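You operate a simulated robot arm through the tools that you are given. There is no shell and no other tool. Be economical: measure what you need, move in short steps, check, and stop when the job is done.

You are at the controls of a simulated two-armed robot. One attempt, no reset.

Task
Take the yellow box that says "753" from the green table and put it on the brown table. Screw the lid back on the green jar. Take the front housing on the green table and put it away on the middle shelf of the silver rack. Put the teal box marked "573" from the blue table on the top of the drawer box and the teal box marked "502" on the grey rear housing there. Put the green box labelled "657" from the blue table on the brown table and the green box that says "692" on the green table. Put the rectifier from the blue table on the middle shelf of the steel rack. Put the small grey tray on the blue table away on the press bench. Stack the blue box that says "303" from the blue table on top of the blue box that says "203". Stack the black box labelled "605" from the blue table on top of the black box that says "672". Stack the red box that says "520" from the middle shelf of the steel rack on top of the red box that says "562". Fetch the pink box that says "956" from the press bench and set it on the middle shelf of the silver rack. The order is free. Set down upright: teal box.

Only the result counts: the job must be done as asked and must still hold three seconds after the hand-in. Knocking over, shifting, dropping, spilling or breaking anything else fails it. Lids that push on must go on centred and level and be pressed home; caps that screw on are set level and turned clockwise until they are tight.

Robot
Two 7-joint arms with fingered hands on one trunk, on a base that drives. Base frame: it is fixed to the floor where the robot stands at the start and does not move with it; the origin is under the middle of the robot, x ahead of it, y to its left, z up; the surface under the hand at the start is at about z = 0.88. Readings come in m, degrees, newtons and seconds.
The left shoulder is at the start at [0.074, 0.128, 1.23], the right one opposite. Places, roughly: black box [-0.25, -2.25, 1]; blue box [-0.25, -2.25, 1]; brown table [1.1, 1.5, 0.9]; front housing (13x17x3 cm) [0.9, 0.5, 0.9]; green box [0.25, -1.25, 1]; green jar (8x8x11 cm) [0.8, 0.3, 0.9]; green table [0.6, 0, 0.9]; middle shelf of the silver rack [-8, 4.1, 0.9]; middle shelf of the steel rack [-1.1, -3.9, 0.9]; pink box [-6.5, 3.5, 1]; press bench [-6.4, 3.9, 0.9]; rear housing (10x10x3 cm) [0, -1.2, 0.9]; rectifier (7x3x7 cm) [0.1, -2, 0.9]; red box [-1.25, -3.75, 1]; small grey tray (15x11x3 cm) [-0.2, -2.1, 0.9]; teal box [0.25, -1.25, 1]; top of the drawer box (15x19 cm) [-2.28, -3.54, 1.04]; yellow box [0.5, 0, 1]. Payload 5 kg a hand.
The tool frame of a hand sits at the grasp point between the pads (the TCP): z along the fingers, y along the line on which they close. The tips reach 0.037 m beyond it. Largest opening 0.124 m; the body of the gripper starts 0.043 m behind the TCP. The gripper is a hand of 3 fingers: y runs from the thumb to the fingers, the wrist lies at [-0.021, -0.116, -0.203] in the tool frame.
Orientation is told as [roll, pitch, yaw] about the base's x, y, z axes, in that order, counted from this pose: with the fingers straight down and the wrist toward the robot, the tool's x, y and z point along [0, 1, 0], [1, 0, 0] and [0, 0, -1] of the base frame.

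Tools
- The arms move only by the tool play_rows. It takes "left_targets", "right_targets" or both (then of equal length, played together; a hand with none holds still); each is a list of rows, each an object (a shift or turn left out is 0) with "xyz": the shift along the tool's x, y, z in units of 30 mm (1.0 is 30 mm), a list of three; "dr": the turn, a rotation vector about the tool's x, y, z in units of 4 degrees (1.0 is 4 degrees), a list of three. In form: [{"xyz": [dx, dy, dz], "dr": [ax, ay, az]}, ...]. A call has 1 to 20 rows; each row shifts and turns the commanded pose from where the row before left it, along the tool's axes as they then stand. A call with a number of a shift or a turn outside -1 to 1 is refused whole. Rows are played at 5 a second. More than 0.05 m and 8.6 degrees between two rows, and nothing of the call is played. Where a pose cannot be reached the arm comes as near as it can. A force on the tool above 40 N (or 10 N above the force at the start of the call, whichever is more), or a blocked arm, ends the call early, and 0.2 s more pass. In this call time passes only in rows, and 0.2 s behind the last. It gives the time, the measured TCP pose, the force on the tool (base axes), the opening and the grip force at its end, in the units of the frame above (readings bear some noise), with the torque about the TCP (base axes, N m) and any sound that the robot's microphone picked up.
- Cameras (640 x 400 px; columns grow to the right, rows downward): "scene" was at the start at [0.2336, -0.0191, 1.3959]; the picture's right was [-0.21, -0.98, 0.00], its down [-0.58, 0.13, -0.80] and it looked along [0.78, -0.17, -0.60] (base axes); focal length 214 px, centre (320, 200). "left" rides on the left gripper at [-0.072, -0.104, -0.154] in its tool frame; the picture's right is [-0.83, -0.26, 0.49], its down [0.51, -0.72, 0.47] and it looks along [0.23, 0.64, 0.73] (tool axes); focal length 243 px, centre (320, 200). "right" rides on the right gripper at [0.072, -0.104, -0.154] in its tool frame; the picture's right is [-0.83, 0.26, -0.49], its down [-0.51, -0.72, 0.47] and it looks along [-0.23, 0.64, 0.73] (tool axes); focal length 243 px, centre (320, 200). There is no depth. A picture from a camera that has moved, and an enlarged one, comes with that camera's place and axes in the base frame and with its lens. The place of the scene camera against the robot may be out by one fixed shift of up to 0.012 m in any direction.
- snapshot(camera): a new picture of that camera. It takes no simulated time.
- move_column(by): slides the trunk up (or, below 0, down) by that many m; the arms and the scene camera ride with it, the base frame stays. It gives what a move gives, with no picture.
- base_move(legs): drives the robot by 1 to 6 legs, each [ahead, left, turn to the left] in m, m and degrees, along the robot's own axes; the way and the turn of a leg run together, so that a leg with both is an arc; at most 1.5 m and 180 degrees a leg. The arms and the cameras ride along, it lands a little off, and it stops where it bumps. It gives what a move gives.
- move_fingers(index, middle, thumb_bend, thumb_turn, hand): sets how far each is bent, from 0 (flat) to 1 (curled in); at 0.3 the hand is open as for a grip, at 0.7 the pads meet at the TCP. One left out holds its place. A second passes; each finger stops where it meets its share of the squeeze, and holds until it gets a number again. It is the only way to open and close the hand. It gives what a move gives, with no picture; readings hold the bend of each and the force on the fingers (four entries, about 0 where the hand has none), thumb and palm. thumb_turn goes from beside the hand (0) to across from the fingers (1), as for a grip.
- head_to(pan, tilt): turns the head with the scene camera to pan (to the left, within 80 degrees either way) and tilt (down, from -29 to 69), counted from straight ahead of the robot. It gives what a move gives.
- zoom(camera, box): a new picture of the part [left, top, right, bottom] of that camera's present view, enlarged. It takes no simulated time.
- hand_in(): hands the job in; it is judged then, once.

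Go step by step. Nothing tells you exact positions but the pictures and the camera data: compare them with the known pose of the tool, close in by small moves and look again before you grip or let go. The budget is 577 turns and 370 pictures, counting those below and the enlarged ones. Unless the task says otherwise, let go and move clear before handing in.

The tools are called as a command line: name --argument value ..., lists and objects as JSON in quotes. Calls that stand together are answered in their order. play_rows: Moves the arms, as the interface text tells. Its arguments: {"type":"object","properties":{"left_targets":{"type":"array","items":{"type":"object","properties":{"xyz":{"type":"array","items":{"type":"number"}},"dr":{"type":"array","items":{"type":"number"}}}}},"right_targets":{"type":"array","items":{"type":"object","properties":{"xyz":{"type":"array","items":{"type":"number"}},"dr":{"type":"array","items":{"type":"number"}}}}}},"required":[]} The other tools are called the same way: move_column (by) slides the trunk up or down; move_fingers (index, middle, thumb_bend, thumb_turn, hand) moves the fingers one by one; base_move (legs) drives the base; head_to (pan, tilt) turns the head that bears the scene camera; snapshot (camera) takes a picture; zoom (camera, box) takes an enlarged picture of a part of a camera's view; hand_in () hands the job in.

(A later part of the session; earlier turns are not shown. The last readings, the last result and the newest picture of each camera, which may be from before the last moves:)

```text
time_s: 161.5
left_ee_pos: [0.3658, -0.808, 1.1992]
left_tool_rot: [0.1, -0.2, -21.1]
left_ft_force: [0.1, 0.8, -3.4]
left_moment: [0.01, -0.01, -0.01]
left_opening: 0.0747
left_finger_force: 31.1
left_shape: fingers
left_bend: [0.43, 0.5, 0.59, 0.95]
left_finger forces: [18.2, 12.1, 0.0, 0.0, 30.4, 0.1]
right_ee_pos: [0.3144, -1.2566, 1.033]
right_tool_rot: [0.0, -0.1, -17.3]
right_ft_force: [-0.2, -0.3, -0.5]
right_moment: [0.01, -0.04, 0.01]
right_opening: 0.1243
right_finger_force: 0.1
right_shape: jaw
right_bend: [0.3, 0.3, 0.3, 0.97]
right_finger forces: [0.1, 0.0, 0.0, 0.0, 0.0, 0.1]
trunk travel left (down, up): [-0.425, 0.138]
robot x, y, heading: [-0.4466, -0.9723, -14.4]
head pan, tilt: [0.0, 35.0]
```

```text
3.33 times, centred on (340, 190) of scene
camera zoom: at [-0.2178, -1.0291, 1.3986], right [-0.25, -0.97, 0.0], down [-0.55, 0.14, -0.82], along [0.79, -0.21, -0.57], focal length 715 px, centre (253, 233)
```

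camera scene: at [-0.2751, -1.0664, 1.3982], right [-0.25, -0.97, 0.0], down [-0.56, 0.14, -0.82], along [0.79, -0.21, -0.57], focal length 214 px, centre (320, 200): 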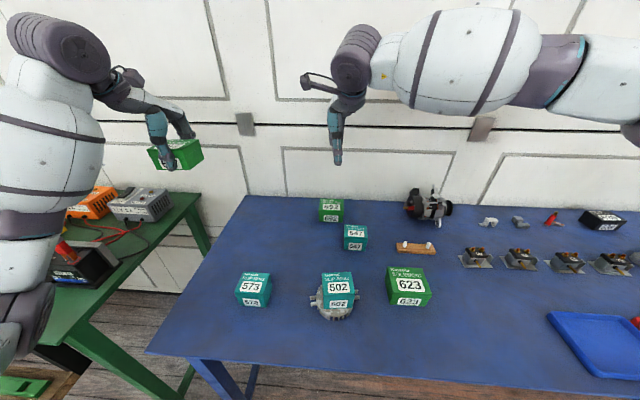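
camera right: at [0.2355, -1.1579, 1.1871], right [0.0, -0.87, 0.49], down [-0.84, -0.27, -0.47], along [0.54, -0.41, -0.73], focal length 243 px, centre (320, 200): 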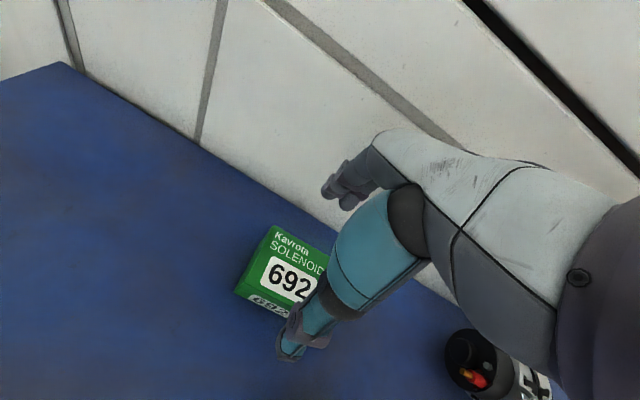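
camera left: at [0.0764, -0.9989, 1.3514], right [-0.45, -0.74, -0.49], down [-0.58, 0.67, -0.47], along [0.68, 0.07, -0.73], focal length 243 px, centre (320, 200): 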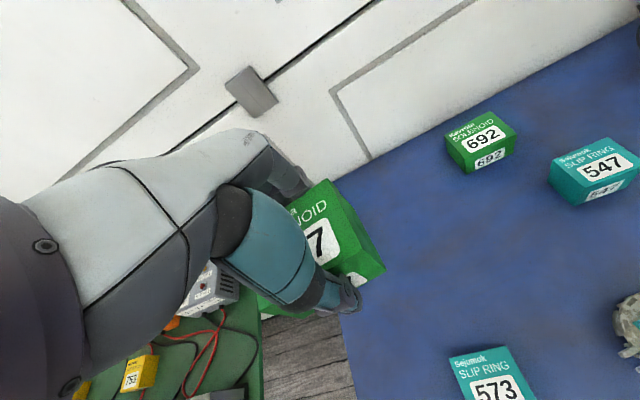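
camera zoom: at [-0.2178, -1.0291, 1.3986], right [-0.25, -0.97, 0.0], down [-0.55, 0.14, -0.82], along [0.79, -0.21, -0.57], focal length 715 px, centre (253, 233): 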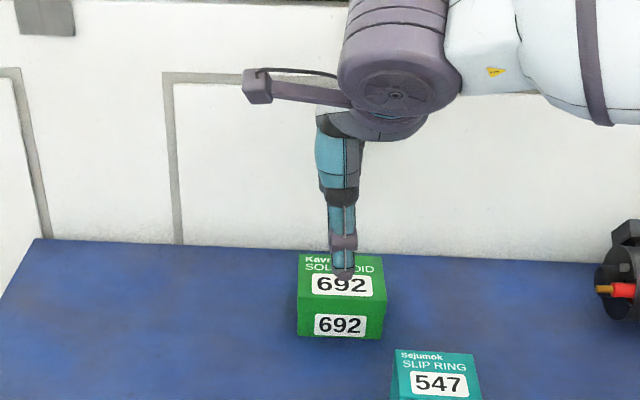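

Aligned over 692. Descending and gripping.

play_rows --right_targets '[{"xyz": [0, 0, 1]}, {"xyz": [0, 0, 1]}, {"xyz": [0, 0, 1]}, {"xyz": [0, 0, 0.5]}]'

move_fingers --hand "right" --index 0.75 --middle 0.75 --thumb_bend 0.75

play_rows --right_targets '[{"xyz": [0, 0, -1]}, {"xyz": [0, 0, -1]}, {"xyz": [0, 0, -1]}, {"xyz": [0, 0, -1]}, {"xyz": [0, 0, -1]}, {"xyz": [0, 0, -1]}, {"xyz": [0, 0, -1]}, {"xyz": [0, 0, -1]}]'

snapshot --camera "scene"

```text
time_s: 162.5
left_ee_pos: [0.368, -0.8093, 1.1972]
left_tool_rot: [0.0, -0.1, -21.1]
left_ft_force: [-0.5, 0.0, -3.9]
left_moment: [-0.02, -0.02, -0.01]
left_opening: 0.0746
left_finger_force: 30.3
left_shape: fingers
left_bend: [0.43, 0.5, 0.59, 0.95]
left_finger forces: [18.3, 12.0, 0.0, 0.0, 30.2, 0.0]
right_ee_pos: [0.3176, -1.2564, 0.9246]
right_tool_rot: [0.0, 0.0, -17.1]
right_ft_force: [-0.3, -0.6, 0.4]
right_moment: [-0.02, 0.04, 0.03]
right_opening: 0.1238
right_finger_force: 0.0
right_shape: jaw
right_bend: [0.3, 0.3, 0.3, 0.97]
right_finger forces: [0.0, 0.0, 0.1, 0.1, 0.1, 0.1]
trunk travel left (down, up): [-0.425, 0.138]
robot x, y, heading: [-0.4444, -0.9713, -14.8]
head pan, tilt: [0.0, 35.0]
```

```text
time_s: 163.5
left_ee_pos: [0.3688, -0.8088, 1.1976]
left_tool_rot: [0.0, 0.0, -21.1]
left_ft_force: [0.4, 0.0, -4.2]
left_moment: [-0.04, 0.01, -0.03]
left_opening: 0.0745
left_finger_force: 30.1
left_shape: fingers
left_bend: [0.43, 0.5, 0.59, 0.95]
left_finger forces: [18.3, 12.1, 0.1, 0.0, 30.3, 0.0]
right_ee_pos: [0.3177, -1.2573, 0.9264]
right_tool_rot: [0.0, 0.0, -17.2]
right_ft_force: [1.7, -1.6, 0.6]
right_moment: [-0.29, -0.16, 0.06]
right_opening: 0.0746
right_finger_force: 31.9
right_shape: fingers
right_bend: [0.43, 0.5, 0.59, 0.96]
right_finger forces: [17.9, 14.8, 0.0, 0.1, 31.1, 0.1]
trunk travel left (down, up): [-0.425, 0.138]
robot x, y, heading: [-0.4442, -0.9715, -14.6]
head pan, tilt: [0.0, 35.0]
```

```text
time_s: 165.3
left_ee_pos: [0.3678, -0.8082, 1.1969]
left_tool_rot: [0.0, -0.1, -21.1]
left_ft_force: [0.4, 0.7, -4.7]
left_moment: [-0.04, -0.04, 0.02]
left_opening: 0.0741
left_finger_force: 30.3
left_shape: fingers
left_bend: [0.43, 0.5, 0.59, 0.95]
left_finger forces: [18.3, 12.0, 0.0, 0.0, 30.3, 0.0]
right_ee_pos: [0.3159, -1.2561, 1.165]
right_tool_rot: [0.0, 0.0, -17.1]
right_ft_force: [-0.1, -0.7, -4.2]
right_moment: [0.02, -0.02, -0.01]
right_opening: 0.0746
right_finger_force: 30.6
right_shape: fingers
right_bend: [0.43, 0.5, 0.59, 0.96]
right_finger forces: [18.4, 12.2, 0.0, 0.0, 30.6, 0.0]
trunk travel left (down, up): [-0.425, 0.138]
robot x, y, heading: [-0.4459, -0.9692, -14.6]
head pan, tilt: [0.0, 35.0]
```

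```text
274 pictures are left
camera scene: at [-0.2157, -1.0294, 1.3982], right [-0.25, -0.97, 0.0], down [-0.56, 0.14, -0.82], along [0.79, -0.21, -0.57], focal length 214 px, centre (320, 200)
```

scene: 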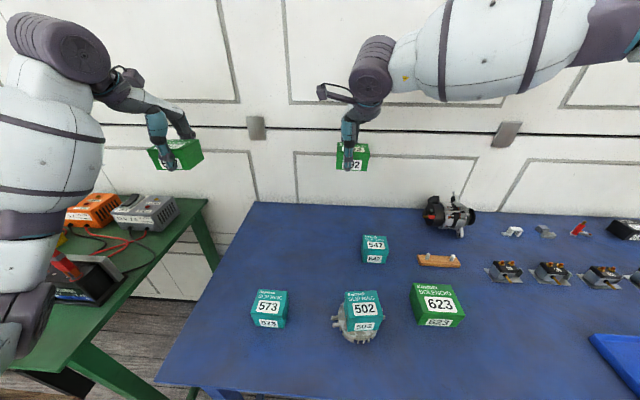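

Both green boxes are held. Driving back to the green table, heading turned left a little so the right hand can set 692 on the free spot near (0.74, 0.13).

base_move --legs '[[-0.3, 0, 0], [-0.142, 0.686, 0], [0, 0, 30]]'

snapshot --camera "scene"

```text
time_s: 175.1
left_ee_pos: [-0.0856, 0.3691, 1.1982]
left_tool_rot: [-0.1, 0.0, 9.5]
left_ft_force: [-0.1, -0.4, -4.4]
left_moment: [-0.04, -0.03, -0.01]
left_opening: 0.0743
left_finger_force: 29.2
left_shape: fingers
left_bend: [0.43, 0.51, 0.59, 0.95]
left_finger forces: [17.4, 11.8, 0.0, 0.0, 29.0, 0.0]
right_ee_pos: [0.0963, -0.0445, 1.1646]
right_tool_rot: [0.0, 0.0, 13.4]
right_ft_force: [0.0, -0.8, -4.2]
right_moment: [0.04, -0.06, 0.01]
right_opening: 0.0745
right_finger_force: 29.3
right_shape: fingers
right_bend: [0.43, 0.5, 0.59, 0.96]
right_finger forces: [17.8, 11.9, 0.0, 0.0, 29.5, 0.1]
trunk travel left (down, up): [-0.425, 0.138]
robot x, y, heading: [-0.7021, -0.1844, 15.9]
head pan, tilt: [0.0, 35.0]
```

```text
273 pictures are left
camera scene: at [-0.4757, -0.1224, 1.398], right [0.27, -0.96, 0.0], down [-0.55, -0.16, -0.82], along [0.79, 0.23, -0.57], focal length 214 px, centre (320, 200)
```

scene: 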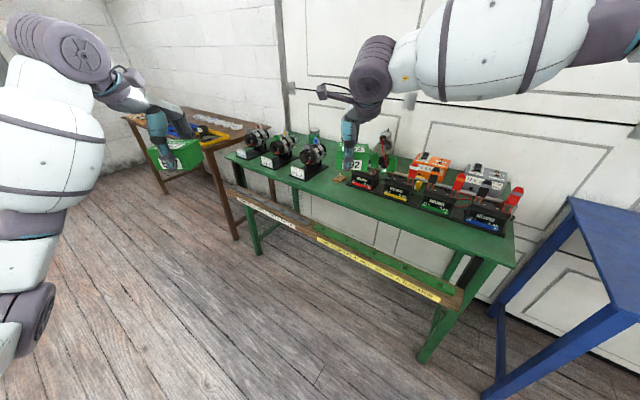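

base_move --legs '[[0.66, 0, 0]]'

head_to --pan 0 --tilt 45

snapshot --camera "scene"

snapshot --camera "right"

```text
time_s: 178.8
left_ee_pos: [0.5467, 0.5709, 1.1979]
left_tool_rot: [0.0, -0.2, 10.4]
left_ft_force: [0.0, -0.2, -4.0]
left_moment: [0.01, 0.02, -0.01]
left_opening: 0.0744
left_finger_force: 29.4
left_shape: fingers
left_bend: [0.43, 0.51, 0.59, 0.95]
left_finger forces: [17.4, 11.8, 0.0, 0.0, 29.1, 0.0]
right_ee_pos: [0.7375, 0.16, 1.1659]
right_tool_rot: [0.0, 0.0, 14.5]
right_ft_force: [-0.5, -0.9, -3.4]
right_moment: [0.02, 0.02, 0.02]
right_opening: 0.0743
right_finger_force: 29.9
right_shape: fingers
right_bend: [0.43, 0.5, 0.59, 0.96]
right_finger forces: [17.8, 11.9, 0.1, 0.0, 29.5, 0.0]
trunk travel left (down, up): [-0.425, 0.138]
robot x, y, heading: [-0.0553, 0.0026, 16.7]
head pan, tilt: [0.0, 35.0]
```

```text
time_s: 179.5
left_ee_pos: [0.5494, 0.5685, 1.1969]
left_tool_rot: [-0.1, 0.0, 10.5]
left_ft_force: [0.2, -0.1, -3.9]
left_moment: [-0.05, -0.01, 0.0]
left_opening: 0.074
left_finger_force: 29.2
left_shape: fingers
left_bend: [0.43, 0.51, 0.59, 0.95]
left_finger forces: [17.4, 11.8, 0.0, 0.0, 29.1, 0.0]
right_ee_pos: [0.7392, 0.1608, 1.1643]
right_tool_rot: [0.0, 0.0, 14.5]
right_ft_force: [0.1, -0.1, -3.5]
right_moment: [0.04, 0.03, 0.01]
right_opening: 0.0745
right_finger_force: 29.2
right_shape: fingers
right_bend: [0.43, 0.5, 0.59, 0.96]
right_finger forces: [17.7, 11.8, 0.0, 0.1, 29.5, 0.0]
trunk travel left (down, up): [-0.425, 0.138]
robot x, y, heading: [-0.0625, 0.0048, 17.1]
head pan, tilt: [0.0, 45.0]
```

```text
272 pictures are left
camera scene: at [0.1616, 0.0702, 1.3832], right [0.29, -0.96, 0.0], down [-0.68, -0.21, -0.71], along [0.68, 0.21, -0.71], focal length 214 px, centre (320, 200)
```

scene: 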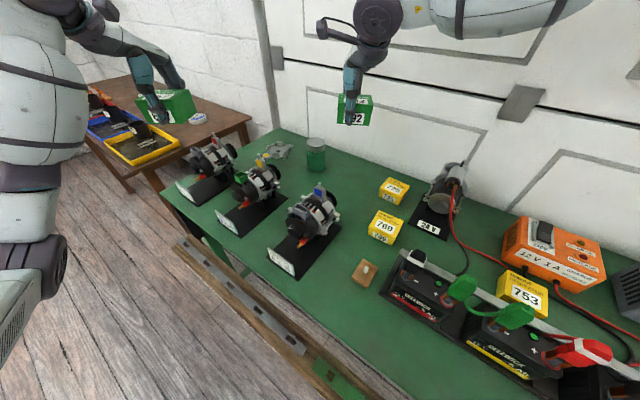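

```text
271 pictures are left
camera right: at [0.619, 0.2039, 1.3196], right [0.46, -0.74, 0.49], down [-0.57, -0.67, -0.47], along [0.68, -0.07, -0.73], focal length 243 px, centre (320, 200)
```

right: 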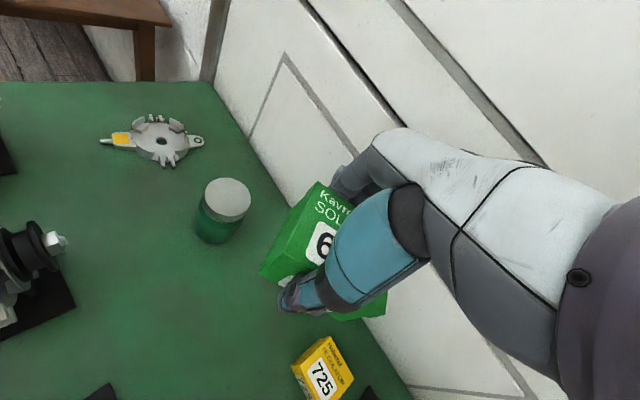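

Free spot confirmed around (0.73, 0.135). Lowering 692 there.

play_rows --right_targets '[{"xyz": [-0.8, -0.65, 0]}, {"xyz": [0, 0, 1]}, {"xyz": [0, 0, 1]}, {"xyz": [0, 0, 1]}, {"xyz": [0, 0, 1]}, {"xyz": [0, 0, 1]}, {"xyz": [0, 0, 1]}, {"xyz": [0, 0, 1]}, {"xyz": [0, 0, 0.5]}]'

snapshot --camera "scene"

snapshot --camera "right"

```text
time_s: 181.5
left_ee_pos: [0.5487, 0.5709, 1.1975]
left_tool_rot: [0.1, 0.1, 10.5]
left_ft_force: [0.2, -0.1, -3.5]
left_moment: [0.02, 0.01, 0.0]
left_opening: 0.0744
left_finger_force: 28.8
left_shape: fingers
left_bend: [0.43, 0.51, 0.59, 0.95]
left_finger forces: [17.4, 11.8, 0.1, 0.1, 29.0, 0.0]
right_ee_pos: [0.7248, 0.1322, 0.9383]
right_tool_rot: [0.0, 0.0, 14.3]
right_ft_force: [-0.2, -0.5, -5.5]
right_moment: [0.03, 0.02, 0.0]
right_opening: 0.0743
right_finger_force: 29.4
right_shape: fingers
right_bend: [0.43, 0.51, 0.59, 0.95]
right_finger forces: [17.5, 11.8, 0.0, 0.0, 29.1, 0.0]
trunk travel left (down, up): [-0.425, 0.138]
robot x, y, heading: [-0.0601, 0.0095, 16.9]
head pan, tilt: [0.0, 45.0]
```

```text
270 pictures are left
camera scene: at [0.1618, 0.0702, 1.3831], right [0.29, -0.96, 0.0], down [-0.68, -0.21, -0.71], along [0.68, 0.21, -0.71], focal length 214 px, centre (320, 200)
```

scene: 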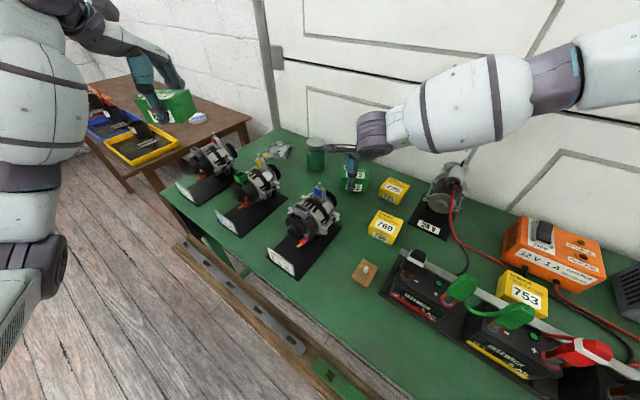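

```text
269 pictures are left
camera right: at [0.606, 0.1759, 1.094], right [0.46, -0.74, 0.49], down [-0.57, -0.67, -0.47], along [0.68, -0.07, -0.73], focal length 243 px, centre (320, 200)
```

right: 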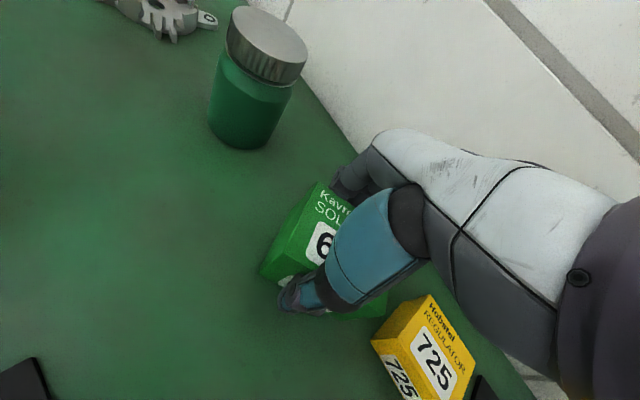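

play_rows --right_targets '[{"xyz": [0, 0, 0.2]}, {"xyz": [0, 0, 0.15]}, {"xyz": [0, 0, 0.1]}]'

```text
time_s: 182.3
left_ee_pos: [0.5478, 0.5703, 1.1992]
left_tool_rot: [0.0, -0.1, 10.5]
left_ft_force: [0.5, 0.2, -4.6]
left_moment: [-0.03, -0.01, 0.03]
left_opening: 0.0744
left_finger_force: 29.1
left_shape: fingers
left_bend: [0.43, 0.51, 0.59, 0.95]
left_finger forces: [17.4, 11.8, 0.1, 0.1, 29.1, 0.0]
right_ee_pos: [0.7264, 0.1326, 0.928]
right_tool_rot: [0.0, -0.1, 14.4]
right_ft_force: [1.3, 0.3, -1.3]
right_moment: [-0.09, -0.15, 0.04]
right_opening: 0.0741
right_finger_force: 29.4
right_shape: fingers
right_bend: [0.43, 0.51, 0.59, 0.95]
right_finger forces: [17.6, 12.4, 0.0, 0.0, 28.9, 0.1]
trunk travel left (down, up): [-0.425, 0.138]
robot x, y, heading: [-0.0604, 0.0106, 17.0]
head pan, tilt: [0.0, 45.0]
```

Touching the table. Releasing 692 and rising.

move_fingers --hand "right" --index 0.3 --middle 0.3 --thumb_bend 0.3

play_rows --right_targets '[{"xyz": [0, 0, -1]}, {"xyz": [0, 0, -1]}, {"xyz": [0, 0, -1]}, {"xyz": [0, 0, -1]}, {"xyz": [0, 0, -1]}, {"xyz": [0, 0, -1]}, {"xyz": [0, 0, -1]}, {"xyz": [-1, 0, -1]}, {"xyz": [-1, -0.5, 0]}, {"xyz": [-1, -0.5, 0]}, {"xyz": [-1, -0.5, 0]}, {"xyz": [-1, -0.5, 0]}, {"xyz": [-1, -0.5, 0]}]'

snapshot --camera "scene"

snapshot --camera "right"

```text
time_s: 183.3
left_ee_pos: [0.5481, 0.5694, 1.1974]
left_tool_rot: [0.0, 0.0, 10.5]
left_ft_force: [0.0, -0.3, -4.1]
left_moment: [-0.02, -0.01, 0.02]
left_opening: 0.0742
left_finger_force: 29.1
left_shape: fingers
left_bend: [0.43, 0.51, 0.59, 0.95]
left_finger forces: [17.4, 11.7, 0.0, 0.0, 29.1, 0.1]
right_ee_pos: [0.7255, 0.1316, 0.927]
right_tool_rot: [0.0, 0.1, 14.4]
right_ft_force: [0.1, 0.4, 0.4]
right_moment: [-0.01, 0.0, 0.02]
right_opening: 0.1284
right_finger_force: 0.0
right_shape: fingers
right_bend: [0.3, 0.3, 0.3, 0.97]
right_finger forces: [0.0, 0.0, 0.0, 0.1, 0.0, 0.0]
trunk travel left (down, up): [-0.425, 0.138]
robot x, y, heading: [-0.0584, 0.0064, 16.8]
head pan, tilt: [0.0, 45.0]
```

```text
time_s: 186.1
left_ee_pos: [0.5455, 0.5686, 1.1989]
left_tool_rot: [0.2, -0.1, 10.5]
left_ft_force: [0.2, -1.2, -3.2]
left_moment: [0.0, 0.01, 0.01]
left_opening: 0.0743
left_finger_force: 29.3
left_shape: fingers
left_bend: [0.43, 0.51, 0.59, 0.95]
left_finger forces: [17.4, 11.8, 0.0, 0.0, 29.2, 0.0]
right_ee_pos: [0.696, -0.0648, 1.1686]
right_tool_rot: [0.1, -0.2, 14.4]
right_ft_force: [0.3, -0.8, 0.0]
right_moment: [0.04, -0.03, 0.05]
right_opening: 0.1285
right_finger_force: 0.0
right_shape: fingers
right_bend: [0.3, 0.3, 0.3, 0.97]
right_finger forces: [0.0, 0.1, 0.0, 0.0, 0.0, 0.0]
trunk travel left (down, up): [-0.425, 0.138]
robot x, y, heading: [-0.0607, 0.009, 17.0]
head pan, tilt: [0.0, 45.0]
```

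```text
268 pictures are left
camera scene: at [0.16, 0.0677, 1.3836], right [0.29, -0.96, 0.0], down [-0.68, -0.2, -0.71], along [0.68, 0.21, -0.71], focal length 214 px, centre (320, 200)
```

scene: 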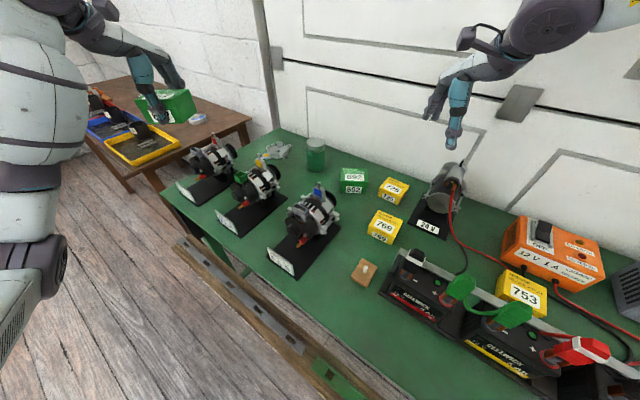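

```text
267 pictures are left
camera right: at [0.5759, -0.0209, 1.3221], right [0.46, -0.74, 0.49], down [-0.57, -0.67, -0.47], along [0.68, -0.06, -0.73], focal length 243 px, centre (320, 200)
```

right: 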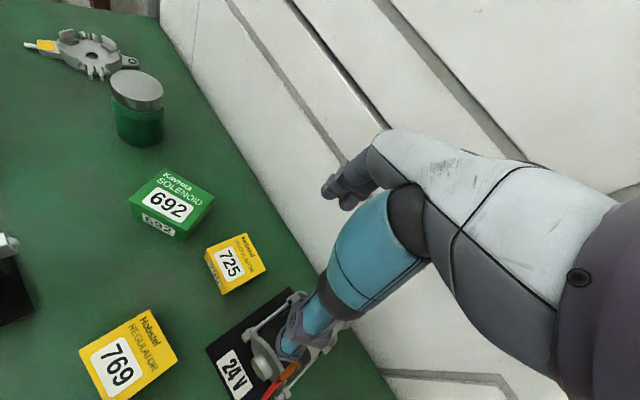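

692 is placed. Turning back to heading 0 and slightly back for the yellow 753.

base_move --legs '[[-0.08, 0, -17]]'

head_to --pan -25 --tilt 45

snapshot --camera "scene"

snapshot --camera "right"

```text
time_s: 187.5
left_ee_pos: [0.61, 0.3565, 1.1971]
left_tool_rot: [-0.1, 0.0, -6.5]
left_ft_force: [0.6, 0.5, -4.6]
left_moment: [-0.03, 0.06, -0.01]
left_opening: 0.0745
left_finger_force: 28.7
left_shape: fingers
left_bend: [0.43, 0.51, 0.59, 0.95]
left_finger forces: [17.1, 11.7, 0.0, 0.0, 28.7, 0.0]
right_ee_pos: [0.5666, -0.2911, 1.166]
right_tool_rot: [-0.1, 0.1, -2.7]
right_ft_force: [0.8, 0.0, 0.2]
right_moment: [0.0, 0.02, -0.01]
right_opening: 0.1288
right_finger_force: 0.0
right_shape: fingers
right_bend: [0.3, 0.3, 0.3, 0.97]
right_finger forces: [0.1, 0.1, 0.1, 0.0, 0.0, 0.0]
trunk travel left (down, up): [-0.425, 0.138]
robot x, y, heading: [-0.1386, -0.008, -0.2]
head pan, tilt: [0.0, 45.0]
```

```text
time_s: 188.3
left_ee_pos: [0.6077, 0.3559, 1.1984]
left_tool_rot: [0.0, 0.0, -6.5]
left_ft_force: [0.6, -0.5, -3.8]
left_moment: [-0.05, -0.02, 0.03]
left_opening: 0.0742
left_finger_force: 29.2
left_shape: fingers
left_bend: [0.43, 0.51, 0.59, 0.95]
left_finger forces: [17.2, 11.6, 0.0, 0.1, 28.8, 0.0]
right_ee_pos: [0.5645, -0.293, 1.1666]
right_tool_rot: [0.0, 0.0, -2.7]
right_ft_force: [-0.1, 1.2, 0.1]
right_moment: [0.0, 0.01, 0.0]
right_opening: 0.1286
right_finger_force: 0.0
right_shape: fingers
right_bend: [0.3, 0.3, 0.3, 0.97]
right_finger forces: [0.1, 0.0, 0.0, 0.0, 0.1, 0.0]
trunk travel left (down, up): [-0.425, 0.138]
robot x, y, heading: [-0.1369, -0.0035, 0.1]
head pan, tilt: [-25.0, 45.0]
```

```text
266 pictures are left
camera scene: at [0.0838, -0.0406, 1.3834], right [-0.42, -0.91, 0.0], down [-0.64, 0.3, -0.71], along [0.64, -0.3, -0.71], focal length 214 px, centre (320, 200)
```

scene: 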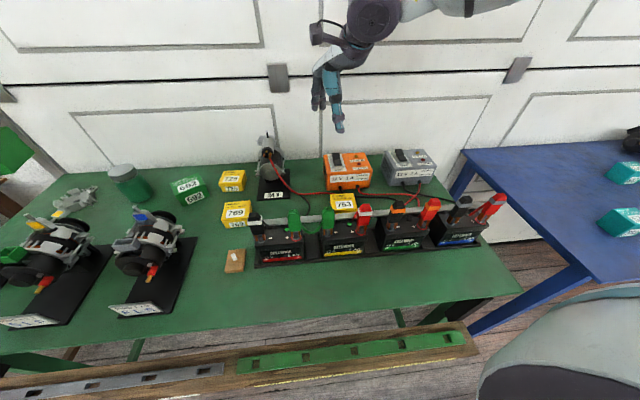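

```text
265 pictures are left
camera right: at [0.4629, -0.2158, 1.3217], right [0.22, -0.84, 0.49], down [-0.74, -0.47, -0.47], along [0.63, -0.26, -0.73], focal length 243 px, centre (320, 200)
```

right: 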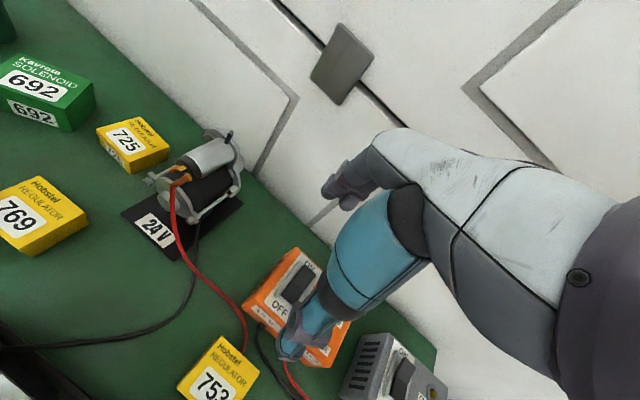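

zoom --camera "scene" --box '[290, 140, 420, 270]'

zoom --camera "right" --box '[130, 220, 370, 400]'

```text
3.08 times, centred on (355, 205) of scene
camera zoom: at [0.0838, -0.0406, 1.3834], right [-0.42, -0.91, 0.0], down [-0.64, 0.3, -0.71], along [0.64, -0.3, -0.71], focal length 660 px, centre (212, 185)
```

zoom: 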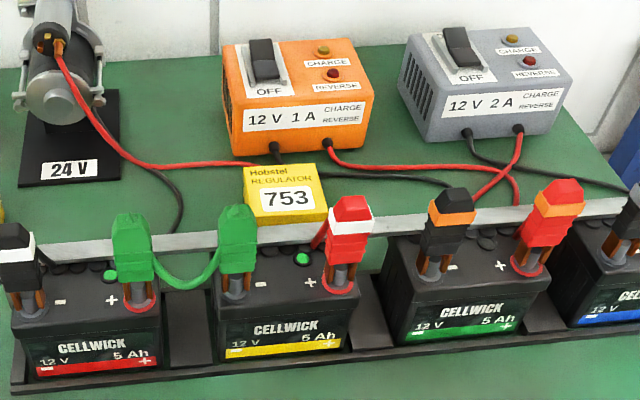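

```text
2.22 times, centred on (250, 310) of right
camera zoom: at [0.4629, -0.2158, 1.3217], right [0.22, -0.84, 0.49], down [-0.74, -0.47, -0.47], along [0.63, -0.26, -0.73], focal length 539 px, centre (476, -44)
```

zoom: 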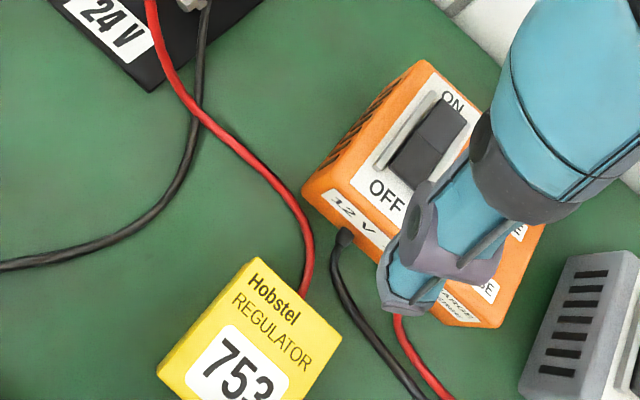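

The 753 box (yaw ≈ −20°) sits between batteries and charger, so I'll grip it by its left and right sides: turn the right hand to yaw ≈ −108°.

play_rows --right_targets '[{"dr": [0, 0, 1]}, {"dr": [0, 0, 1]}, {"dr": [0, 0, 1]}, {"dr": [0, 0, 1]}, {"dr": [0, 0, 1]}, {"dr": [0, 0, 1]}, {"dr": [0, 0, 1]}, {"dr": [0, 0, 1]}, {"dr": [0, 0, 1]}, {"dr": [0, 0, 1]}, {"dr": [0, 0, 1]}, {"dr": [0, 0, 1]}, {"dr": [0, 0, 1]}, {"dr": [0, 0, 1]}, {"dr": [0, 0, 1]}, {"dr": [0, 0, 1]}, {"dr": [0, 0, 1]}, {"dr": [0, 0, 1]}, {"dr": [0, 0, 1]}, {"dr": [0, 0, 1]}]'

play_rows --right_targets '[{"dr": [0, 0, 1]}, {"dr": [0, 0, 1]}, {"dr": [0, 0, 1]}, {"dr": [0, 0, 1]}, {"dr": [0, 0, 1]}, {"dr": [0, 0, 1]}, {"xyz": [-0.85, 0.3, 0.5]}, {"xyz": [-0.85, 0.3, 0.5]}, {"xyz": [-0.85, 0.3, 0.5]}, {"xyz": [-0.7, 0.2, 0.5]}]'

snapshot --camera "right"

zoom --camera "scene" --box '[270, 100, 450, 260]'

```text
time_s: 192.6
left_ee_pos: [0.6079, 0.3564, 1.197]
left_tool_rot: [0.0, 0.0, -6.5]
left_ft_force: [0.2, 0.5, -4.3]
left_moment: [-0.03, 0.04, 0.01]
left_opening: 0.0742
left_finger_force: 28.5
left_shape: fingers
left_bend: [0.43, 0.51, 0.59, 0.95]
left_finger forces: [17.2, 11.7, 0.0, 0.0, 28.9, 0.0]
right_ee_pos: [0.5655, -0.2925, 1.1661]
right_tool_rot: [0.0, 0.0, -82.6]
right_ft_force: [-0.1, 0.2, 0.2]
right_moment: [-0.02, -0.01, -0.02]
right_opening: 0.1285
right_finger_force: 0.1
right_shape: fingers
right_bend: [0.3, 0.3, 0.3, 0.97]
right_finger forces: [0.0, 0.0, 0.1, 0.0, 0.1, 0.1]
trunk travel left (down, up): [-0.425, 0.138]
robot x, y, heading: [-0.1394, -0.007, -0.0]
head pan, tilt: [-25.0, 45.0]
```

```text
time_s: 194.8
left_ee_pos: [0.606, 0.356, 1.197]
left_tool_rot: [0.0, -0.1, -6.4]
left_ft_force: [-0.1, -0.3, -4.2]
left_moment: [-0.01, -0.01, 0.0]
left_opening: 0.0742
left_finger_force: 28.9
left_shape: fingers
left_bend: [0.43, 0.51, 0.59, 0.95]
left_finger forces: [17.2, 11.7, 0.0, 0.1, 28.8, 0.1]
right_ee_pos: [0.4602, -0.2953, 1.108]
right_tool_rot: [-0.1, 0.0, -106.7]
right_ft_force: [-0.6, 0.3, 0.7]
right_moment: [0.02, -0.02, -0.03]
right_opening: 0.1284
right_finger_force: 0.0
right_shape: fingers
right_bend: [0.3, 0.3, 0.3, 0.97]
right_finger forces: [0.0, 0.1, 0.1, 0.0, 0.0, 0.0]
trunk travel left (down, up): [-0.425, 0.138]
robot x, y, heading: [-0.1405, -0.006, 0.1]
head pan, tilt: [-25.0, 45.0]
```

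```text
262 pictures are left
camera right: at [0.559, -0.2177, 1.2625], right [-0.87, -0.01, 0.49], down [-0.28, 0.84, -0.47], along [-0.41, -0.55, -0.73], focal length 243 px, centre (320, 200)
```

right: 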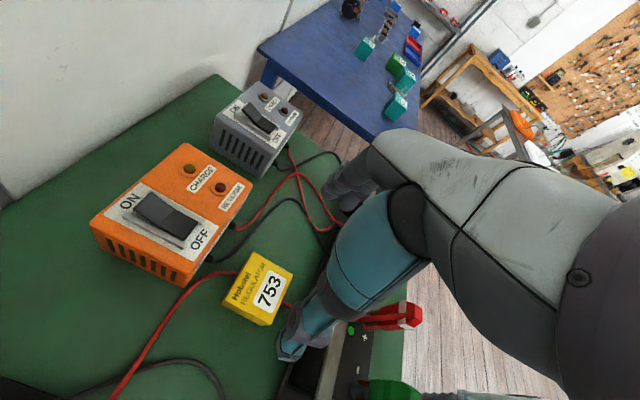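

```text
2.50 times, centred on (360, 180) of scene
camera zoom: at [0.0832, -0.0405, 1.3835], right [-0.42, -0.91, 0.0], down [-0.64, 0.3, -0.71], along [0.64, -0.3, -0.71], focal length 536 px, centre (220, 250)
```

zoom: 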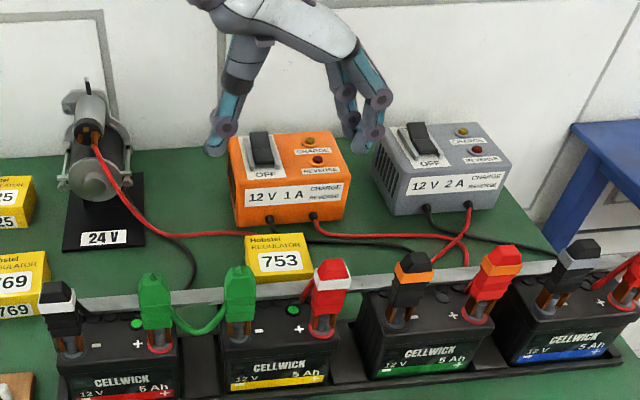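

play_rows --right_targets '[{"xyz": [0, 0.12, 1]}, {"xyz": [0, 0, 1]}, {"xyz": [0, 0, 1]}, {"xyz": [0, 0, 1]}]'

snapshot --camera "right"

zoom --camera "scene" --box '[300, 140, 420, 250]'

```text
time_s: 195.8
left_ee_pos: [0.609, 0.3557, 1.1975]
left_tool_rot: [0.0, -0.1, -6.5]
left_ft_force: [-0.5, 0.5, -4.0]
left_moment: [-0.05, 0.01, -0.01]
left_opening: 0.074
left_finger_force: 29.2
left_shape: fingers
left_bend: [0.43, 0.51, 0.59, 0.95]
left_finger forces: [17.2, 11.7, 0.0, 0.0, 28.8, 0.1]
right_ee_pos: [0.4629, -0.2988, 0.9868]
right_tool_rot: [0.0, 0.1, -106.7]
right_ft_force: [-0.7, 0.4, 0.7]
right_moment: [0.01, 0.04, 0.03]
right_opening: 0.1284
right_finger_force: 0.1
right_shape: fingers
right_bend: [0.3, 0.3, 0.3, 0.97]
right_finger forces: [0.0, 0.0, 0.1, 0.0, 0.0, 0.1]
trunk travel left (down, up): [-0.425, 0.138]
robot x, y, heading: [-0.1421, -0.0094, -0.2]
head pan, tilt: [-25.0, 45.0]
```

```text
260 pictures are left
camera right: at [0.5614, -0.2205, 1.1408], right [-0.87, -0.01, 0.49], down [-0.28, 0.84, -0.47], along [-0.41, -0.55, -0.73], focal length 243 px, centre (320, 200)
```

right: 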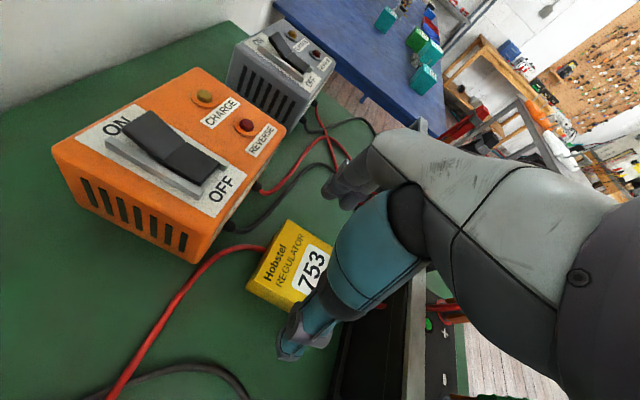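

```text
3.64 times, centred on (360, 195) of scene
camera zoom: at [0.0857, -0.0409, 1.383], right [-0.42, -0.91, 0.0], down [-0.64, 0.3, -0.71], along [0.64, -0.3, -0.71], focal length 780 px, centre (174, 218)
```

zoom: 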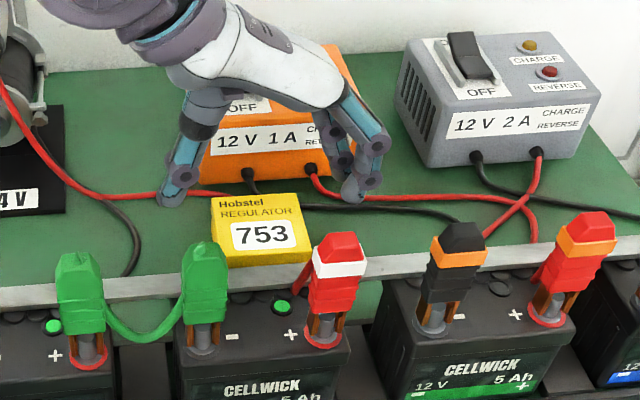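

Clear on both sides. Descending the last 5 cm and gripping.

play_rows --right_targets '[{"xyz": [0, 0, 1]}, {"xyz": [0, 0, 0.6]}]'

move_fingers --hand "right" --index 0.75 --middle 0.75 --thumb_bend 0.75

snapshot --camera "right"

zoom --camera "scene" --box '[300, 140, 420, 250]'

```text
time_s: 196.3
left_ee_pos: [0.6097, 0.3545, 1.1977]
left_tool_rot: [0.1, 0.0, -6.4]
left_ft_force: [0.1, 0.5, -4.2]
left_moment: [-0.02, -0.04, 0.03]
left_opening: 0.0742
left_finger_force: 28.8
left_shape: fingers
left_bend: [0.43, 0.51, 0.59, 0.95]
left_finger forces: [17.2, 11.7, 0.0, 0.0, 28.8, 0.1]
right_ee_pos: [0.4616, -0.2991, 0.9378]
right_tool_rot: [0.0, 0.0, -106.7]
right_ft_force: [0.5, -0.1, -0.6]
right_moment: [0.03, 0.01, 0.01]
right_opening: 0.1285
right_finger_force: 0.0
right_shape: fingers
right_bend: [0.3, 0.3, 0.3, 0.97]
right_finger forces: [0.1, 0.1, 0.1, 0.0, 0.0, 0.0]
trunk travel left (down, up): [-0.425, 0.138]
robot x, y, heading: [-0.1371, -0.0061, -0.2]
head pan, tilt: [-25.0, 45.0]
```

```text
time_s: 197.3
left_ee_pos: [0.6076, 0.3557, 1.1976]
left_tool_rot: [0.0, 0.0, -6.4]
left_ft_force: [0.5, 0.7, -3.1]
left_moment: [-0.04, -0.01, 0.02]
left_opening: 0.0741
left_finger_force: 29.2
left_shape: fingers
left_bend: [0.43, 0.51, 0.59, 0.95]
left_finger forces: [17.2, 11.7, 0.0, 0.0, 28.8, 0.0]
right_ee_pos: [0.4619, -0.2984, 0.9378]
right_tool_rot: [0.0, 0.0, -106.6]
right_ft_force: [-1.1, -0.7, 1.6]
right_moment: [-0.06, 0.05, 0.01]
right_opening: 0.0764
right_finger_force: 25.2
right_shape: fingers
right_bend: [0.51, 0.54, 0.48, 0.96]
right_finger forces: [12.9, 12.4, 0.0, 0.1, 25.2, 0.0]
trunk travel left (down, up): [-0.425, 0.138]
robot x, y, heading: [-0.1371, -0.0065, -0.1]
head pan, tilt: [-25.0, 45.0]
```

```text
258 pictures are left
camera right: at [0.5595, -0.2198, 1.093], right [-0.87, -0.01, 0.49], down [-0.28, 0.84, -0.47], along [-0.41, -0.55, -0.73], focal length 243 px, centre (320, 200)
```

right: 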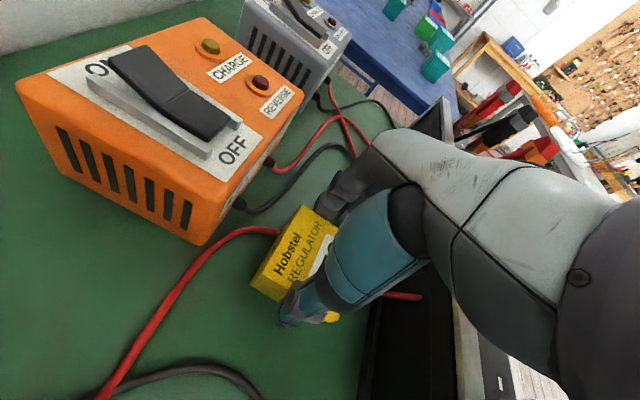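

```text
3.64 times, centred on (360, 195) of scene
camera zoom: at [0.0841, -0.0405, 1.3833], right [-0.42, -0.91, 0.0], down [-0.64, 0.3, -0.71], along [0.64, -0.3, -0.71], focal length 780 px, centre (174, 218)
```

zoom: 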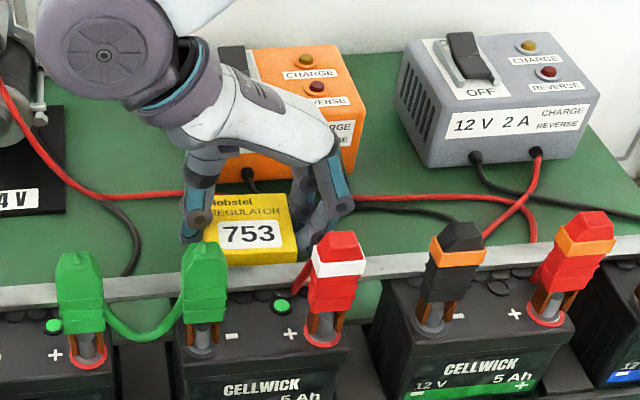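

Gripped at 76 mm. Lifting straight up high.

play_rows --right_targets '[{"xyz": [0, 0, -0.5]}, {"xyz": [0, 0, -1]}, {"xyz": [0, 0, -1]}, {"xyz": [0, 0, -1]}, {"xyz": [0, 0, -1]}, {"xyz": [0, 0, -1]}, {"xyz": [0, 0, -1]}, {"xyz": [0, 0, -1]}, {"xyz": [0, 0, -1]}]'

snapshot --camera "scene"

```text
time_s: 199.3
left_ee_pos: [0.6064, 0.3562, 1.1982]
left_tool_rot: [0.0, -0.1, -6.5]
left_ft_force: [-0.2, 0.3, -4.2]
left_moment: [-0.03, 0.03, 0.02]
left_opening: 0.0743
left_finger_force: 29.1
left_shape: fingers
left_bend: [0.43, 0.51, 0.59, 0.95]
left_finger forces: [17.2, 11.7, 0.0, 0.1, 28.8, 0.0]
right_ee_pos: [0.4608, -0.2983, 1.1981]
right_tool_rot: [0.2, 0.0, -106.5]
right_ft_force: [1.0, 0.0, -1.7]
right_moment: [-0.02, 0.02, 0.04]
right_opening: 0.0762
right_finger_force: 25.3
right_shape: fingers
right_bend: [0.51, 0.55, 0.48, 0.96]
right_finger forces: [12.8, 12.1, 0.0, 0.0, 25.2, 0.0]
trunk travel left (down, up): [-0.425, 0.138]
robot x, y, heading: [-0.1375, -0.0065, -0.3]
head pan, tilt: [-25.0, 45.0]
```

```text
256 pictures are left
camera scene: at [0.0831, -0.0403, 1.3835], right [-0.42, -0.91, 0.0], down [-0.64, 0.3, -0.71], along [0.64, -0.3, -0.71], focal length 214 px, centre (320, 200)
```

scene: 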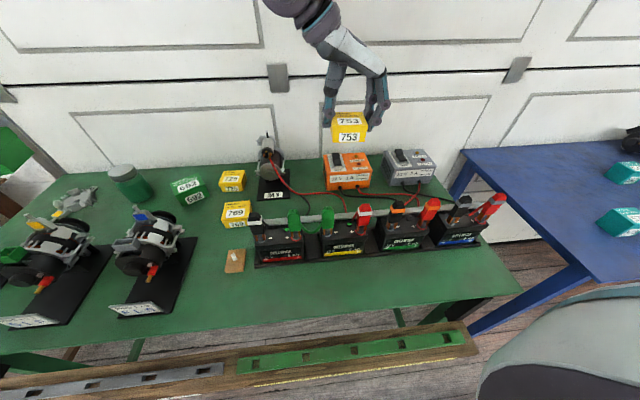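

753 is up. Driving toward the brown table on the left.

base_move --legs '[[-0.4, 0, 0], [0, 1.2, 0]]'

head_to --pan 0 --tilt 30

snapshot --camera "scene"

```text
time_s: 212.2
left_ee_pos: [0.2066, 1.5618, 1.1977]
left_tool_rot: [-0.1, -0.1, -6.0]
left_ft_force: [0.1, 1.0, -3.6]
left_moment: [0.01, -0.02, 0.02]
left_opening: 0.0741
left_finger_force: 28.4
left_shape: fingers
left_bend: [0.43, 0.51, 0.59, 0.95]
left_finger forces: [17.2, 11.7, 0.1, 0.0, 28.8, 0.1]
right_ee_pos: [0.0656, 0.906, 1.1978]
right_tool_rot: [0.0, 0.0, -106.2]
right_ft_force: [0.0, 1.1, -0.7]
right_moment: [-0.01, -0.01, 0.03]
right_opening: 0.0758
right_finger_force: 25.3
right_shape: fingers
right_bend: [0.51, 0.55, 0.48, 0.96]
right_finger forces: [12.8, 12.1, 0.0, 0.0, 25.1, 0.1]
trunk travel left (down, up): [-0.425, 0.138]
robot x, y, heading: [-0.5371, 1.1926, 0.2]
head pan, tilt: [-25.0, 45.0]
```

```text
time_s: 213.1
left_ee_pos: [0.2069, 1.5612, 1.1968]
left_tool_rot: [0.0, -0.1, -6.0]
left_ft_force: [0.0, 0.9, -4.2]
left_moment: [0.01, -0.01, 0.0]
left_opening: 0.0743
left_finger_force: 28.9
left_shape: fingers
left_bend: [0.43, 0.51, 0.59, 0.95]
left_finger forces: [17.2, 11.6, 0.0, 0.0, 28.8, 0.1]
right_ee_pos: [0.0659, 0.9053, 1.1967]
right_tool_rot: [0.0, 0.0, -106.3]
right_ft_force: [0.5, 0.1, -0.5]
right_moment: [-0.03, -0.01, -0.01]
right_opening: 0.0759
right_finger_force: 25.2
right_shape: fingers
right_bend: [0.51, 0.55, 0.48, 0.96]
right_finger forces: [12.9, 12.0, 0.1, 0.0, 25.1, 0.0]
trunk travel left (down, up): [-0.425, 0.138]
robot x, y, heading: [-0.5373, 1.1945, 0.5]
head pan, tilt: [0.0, 30.0]
```

```text
255 pictures are left
camera scene: at [-0.2972, 1.1964, 1.4059], right [0.01, -1.0, 0.0], down [-0.5, 0.0, -0.87], along [0.87, 0.0, -0.5], focal length 214 px, centre (320, 200)
```

scene: 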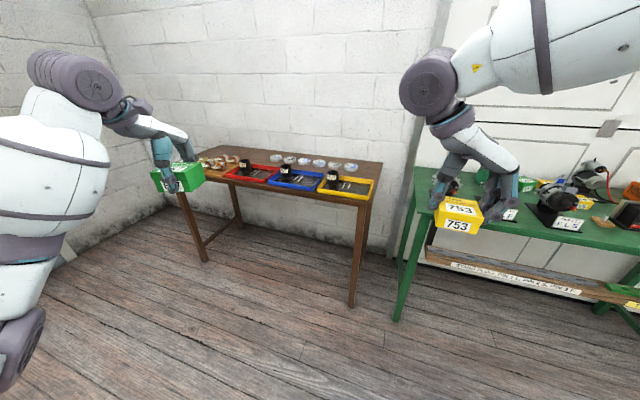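

The brown table is ahead (near edge ≈ x 0.6–0.7). Moving closer to find free spots.

base_move --legs '[[0.5, 0, -7]]'

snapshot --camera "scene"

snapshot --camera "left"

```text
time_s: 216.0
left_ee_pos: [0.7428, 1.4402, 1.1984]
left_tool_rot: [0.0, -0.1, -13.1]
left_ft_force: [-0.5, -0.1, -4.0]
left_moment: [0.0, -0.03, 0.0]
left_opening: 0.074
left_finger_force: 28.8
left_shape: fingers
left_bend: [0.43, 0.51, 0.59, 0.95]
left_finger forces: [17.2, 11.6, 0.1, 0.1, 28.8, 0.0]
right_ee_pos: [0.5222, 0.8059, 1.1975]
right_tool_rot: [0.0, 0.0, -113.4]
right_ft_force: [-0.6, -0.1, -1.0]
right_moment: [-0.02, -0.02, 0.01]
right_opening: 0.0761
right_finger_force: 24.7
right_shape: fingers
right_bend: [0.51, 0.55, 0.48, 0.96]
right_finger forces: [12.8, 12.1, 0.0, 0.0, 25.1, 0.0]
trunk travel left (down, up): [-0.425, 0.138]
robot x, y, heading: [-0.0415, 1.167, -6.4]
head pan, tilt: [0.0, 30.0]
```

```text
254 pictures are left
camera scene: at [0.1978, 1.1406, 1.4062], right [-0.12, -0.99, 0.0], down [-0.5, 0.06, -0.87], along [0.86, -0.1, -0.5], focal length 214 px, centre (320, 200)
```

scene: 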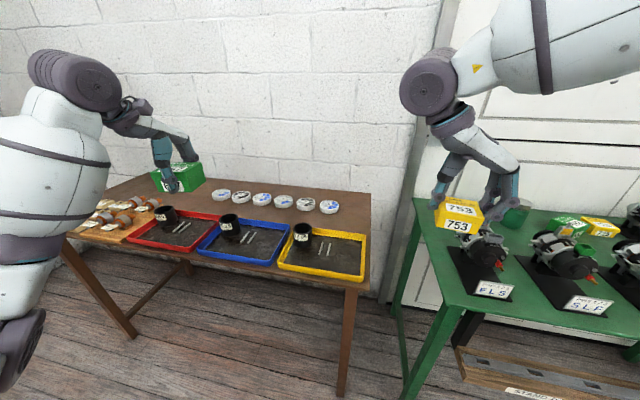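

```text
253 pictures are left
camera left: at [0.6249, 1.3937, 1.3522], right [-0.44, -0.75, -0.49], down [-0.59, 0.66, -0.47], along [0.68, 0.08, -0.73], focal length 243 px, centre (320, 200)
```

left: 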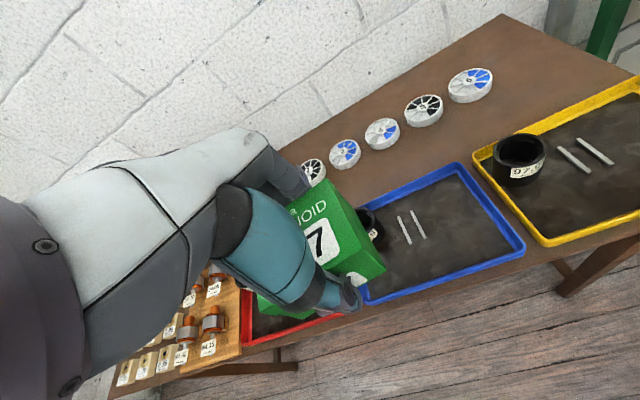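

Free space: the right end of the table for 753 (≈(0.93, 0.90)) and the strip before the discs for 657 (≈(0.96, 1.10)). Moving 0.22 m closer.

base_move --legs '[[0.22, 0, 0]]'

head_to --pan 0 --tilt 40

snapshot --camera "scene"

snapshot --camera "right"

```text
time_s: 217.7
left_ee_pos: [0.9581, 1.4168, 1.1998]
left_tool_rot: [0.0, -0.1, -13.1]
left_ft_force: [-0.7, 0.1, -3.4]
left_moment: [0.0, -0.05, -0.03]
left_opening: 0.0743
left_finger_force: 28.0
left_shape: fingers
left_bend: [0.43, 0.51, 0.59, 0.95]
left_finger forces: [17.2, 11.6, 0.0, 0.0, 28.8, 0.0]
right_ee_pos: [0.7366, 0.7817, 1.1982]
right_tool_rot: [0.0, 0.1, -113.3]
right_ft_force: [0.0, 0.0, -1.4]
right_moment: [-0.02, 0.01, 0.02]
right_opening: 0.0758
right_finger_force: 25.0
right_shape: fingers
right_bend: [0.51, 0.55, 0.48, 0.96]
right_finger forces: [12.8, 12.1, 0.0, 0.0, 25.1, 0.0]
trunk travel left (down, up): [-0.425, 0.138]
robot x, y, heading: [0.1787, 1.1403, -6.7]
head pan, tilt: [0.0, 30.0]
```

```text
time_s: 218.4
left_ee_pos: [0.9595, 1.4148, 1.1971]
left_tool_rot: [0.0, 0.0, -13.1]
left_ft_force: [-0.7, -0.3, -3.9]
left_moment: [-0.02, 0.02, 0.01]
left_opening: 0.0742
left_finger_force: 28.5
left_shape: fingers
left_bend: [0.43, 0.51, 0.59, 0.95]
left_finger forces: [17.2, 11.7, 0.1, 0.1, 28.9, 0.0]
right_ee_pos: [0.7402, 0.7817, 1.1968]
right_tool_rot: [0.0, 0.0, -113.2]
right_ft_force: [-0.6, -0.1, 0.2]
right_moment: [-0.05, 0.04, -0.01]
right_opening: 0.0762
right_finger_force: 25.9
right_shape: fingers
right_bend: [0.51, 0.55, 0.48, 0.96]
right_finger forces: [12.8, 11.9, 0.0, 0.0, 25.0, 0.0]
trunk travel left (down, up): [-0.425, 0.138]
robot x, y, heading: [0.1738, 1.1384, -6.6]
head pan, tilt: [0.0, 40.0]
```

```text
252 pictures are left
camera scene: at [0.4104, 1.1157, 1.3904], right [-0.12, -0.99, 0.0], down [-0.64, 0.07, -0.77], along [0.76, -0.09, -0.64], focal length 214 px, centre (320, 200)
```

scene: 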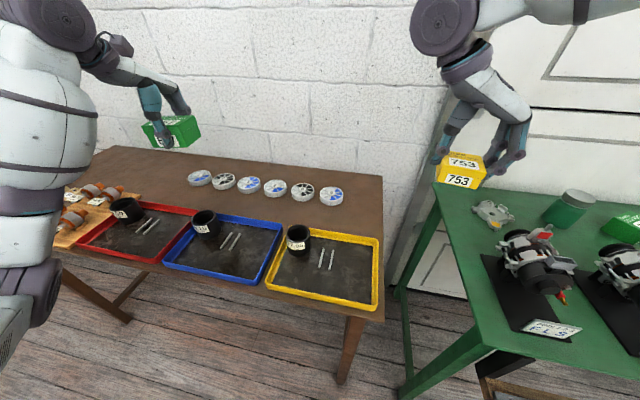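

```text
251 pictures are left
camera right: at [0.8464, 0.848, 1.3509], right [-0.87, 0.09, 0.49], down [-0.18, 0.86, -0.47], along [-0.47, -0.5, -0.73], focal length 243 px, centre (320, 200)
```

right: 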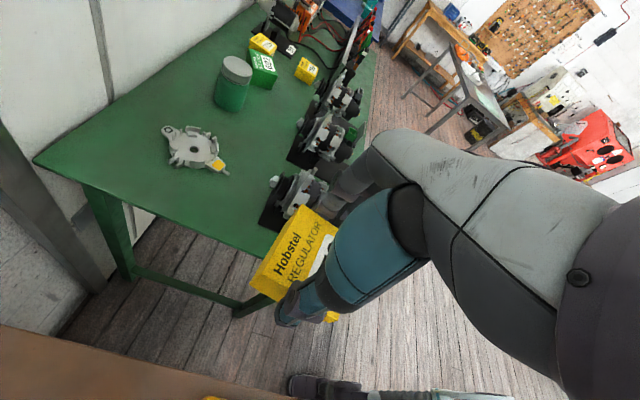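

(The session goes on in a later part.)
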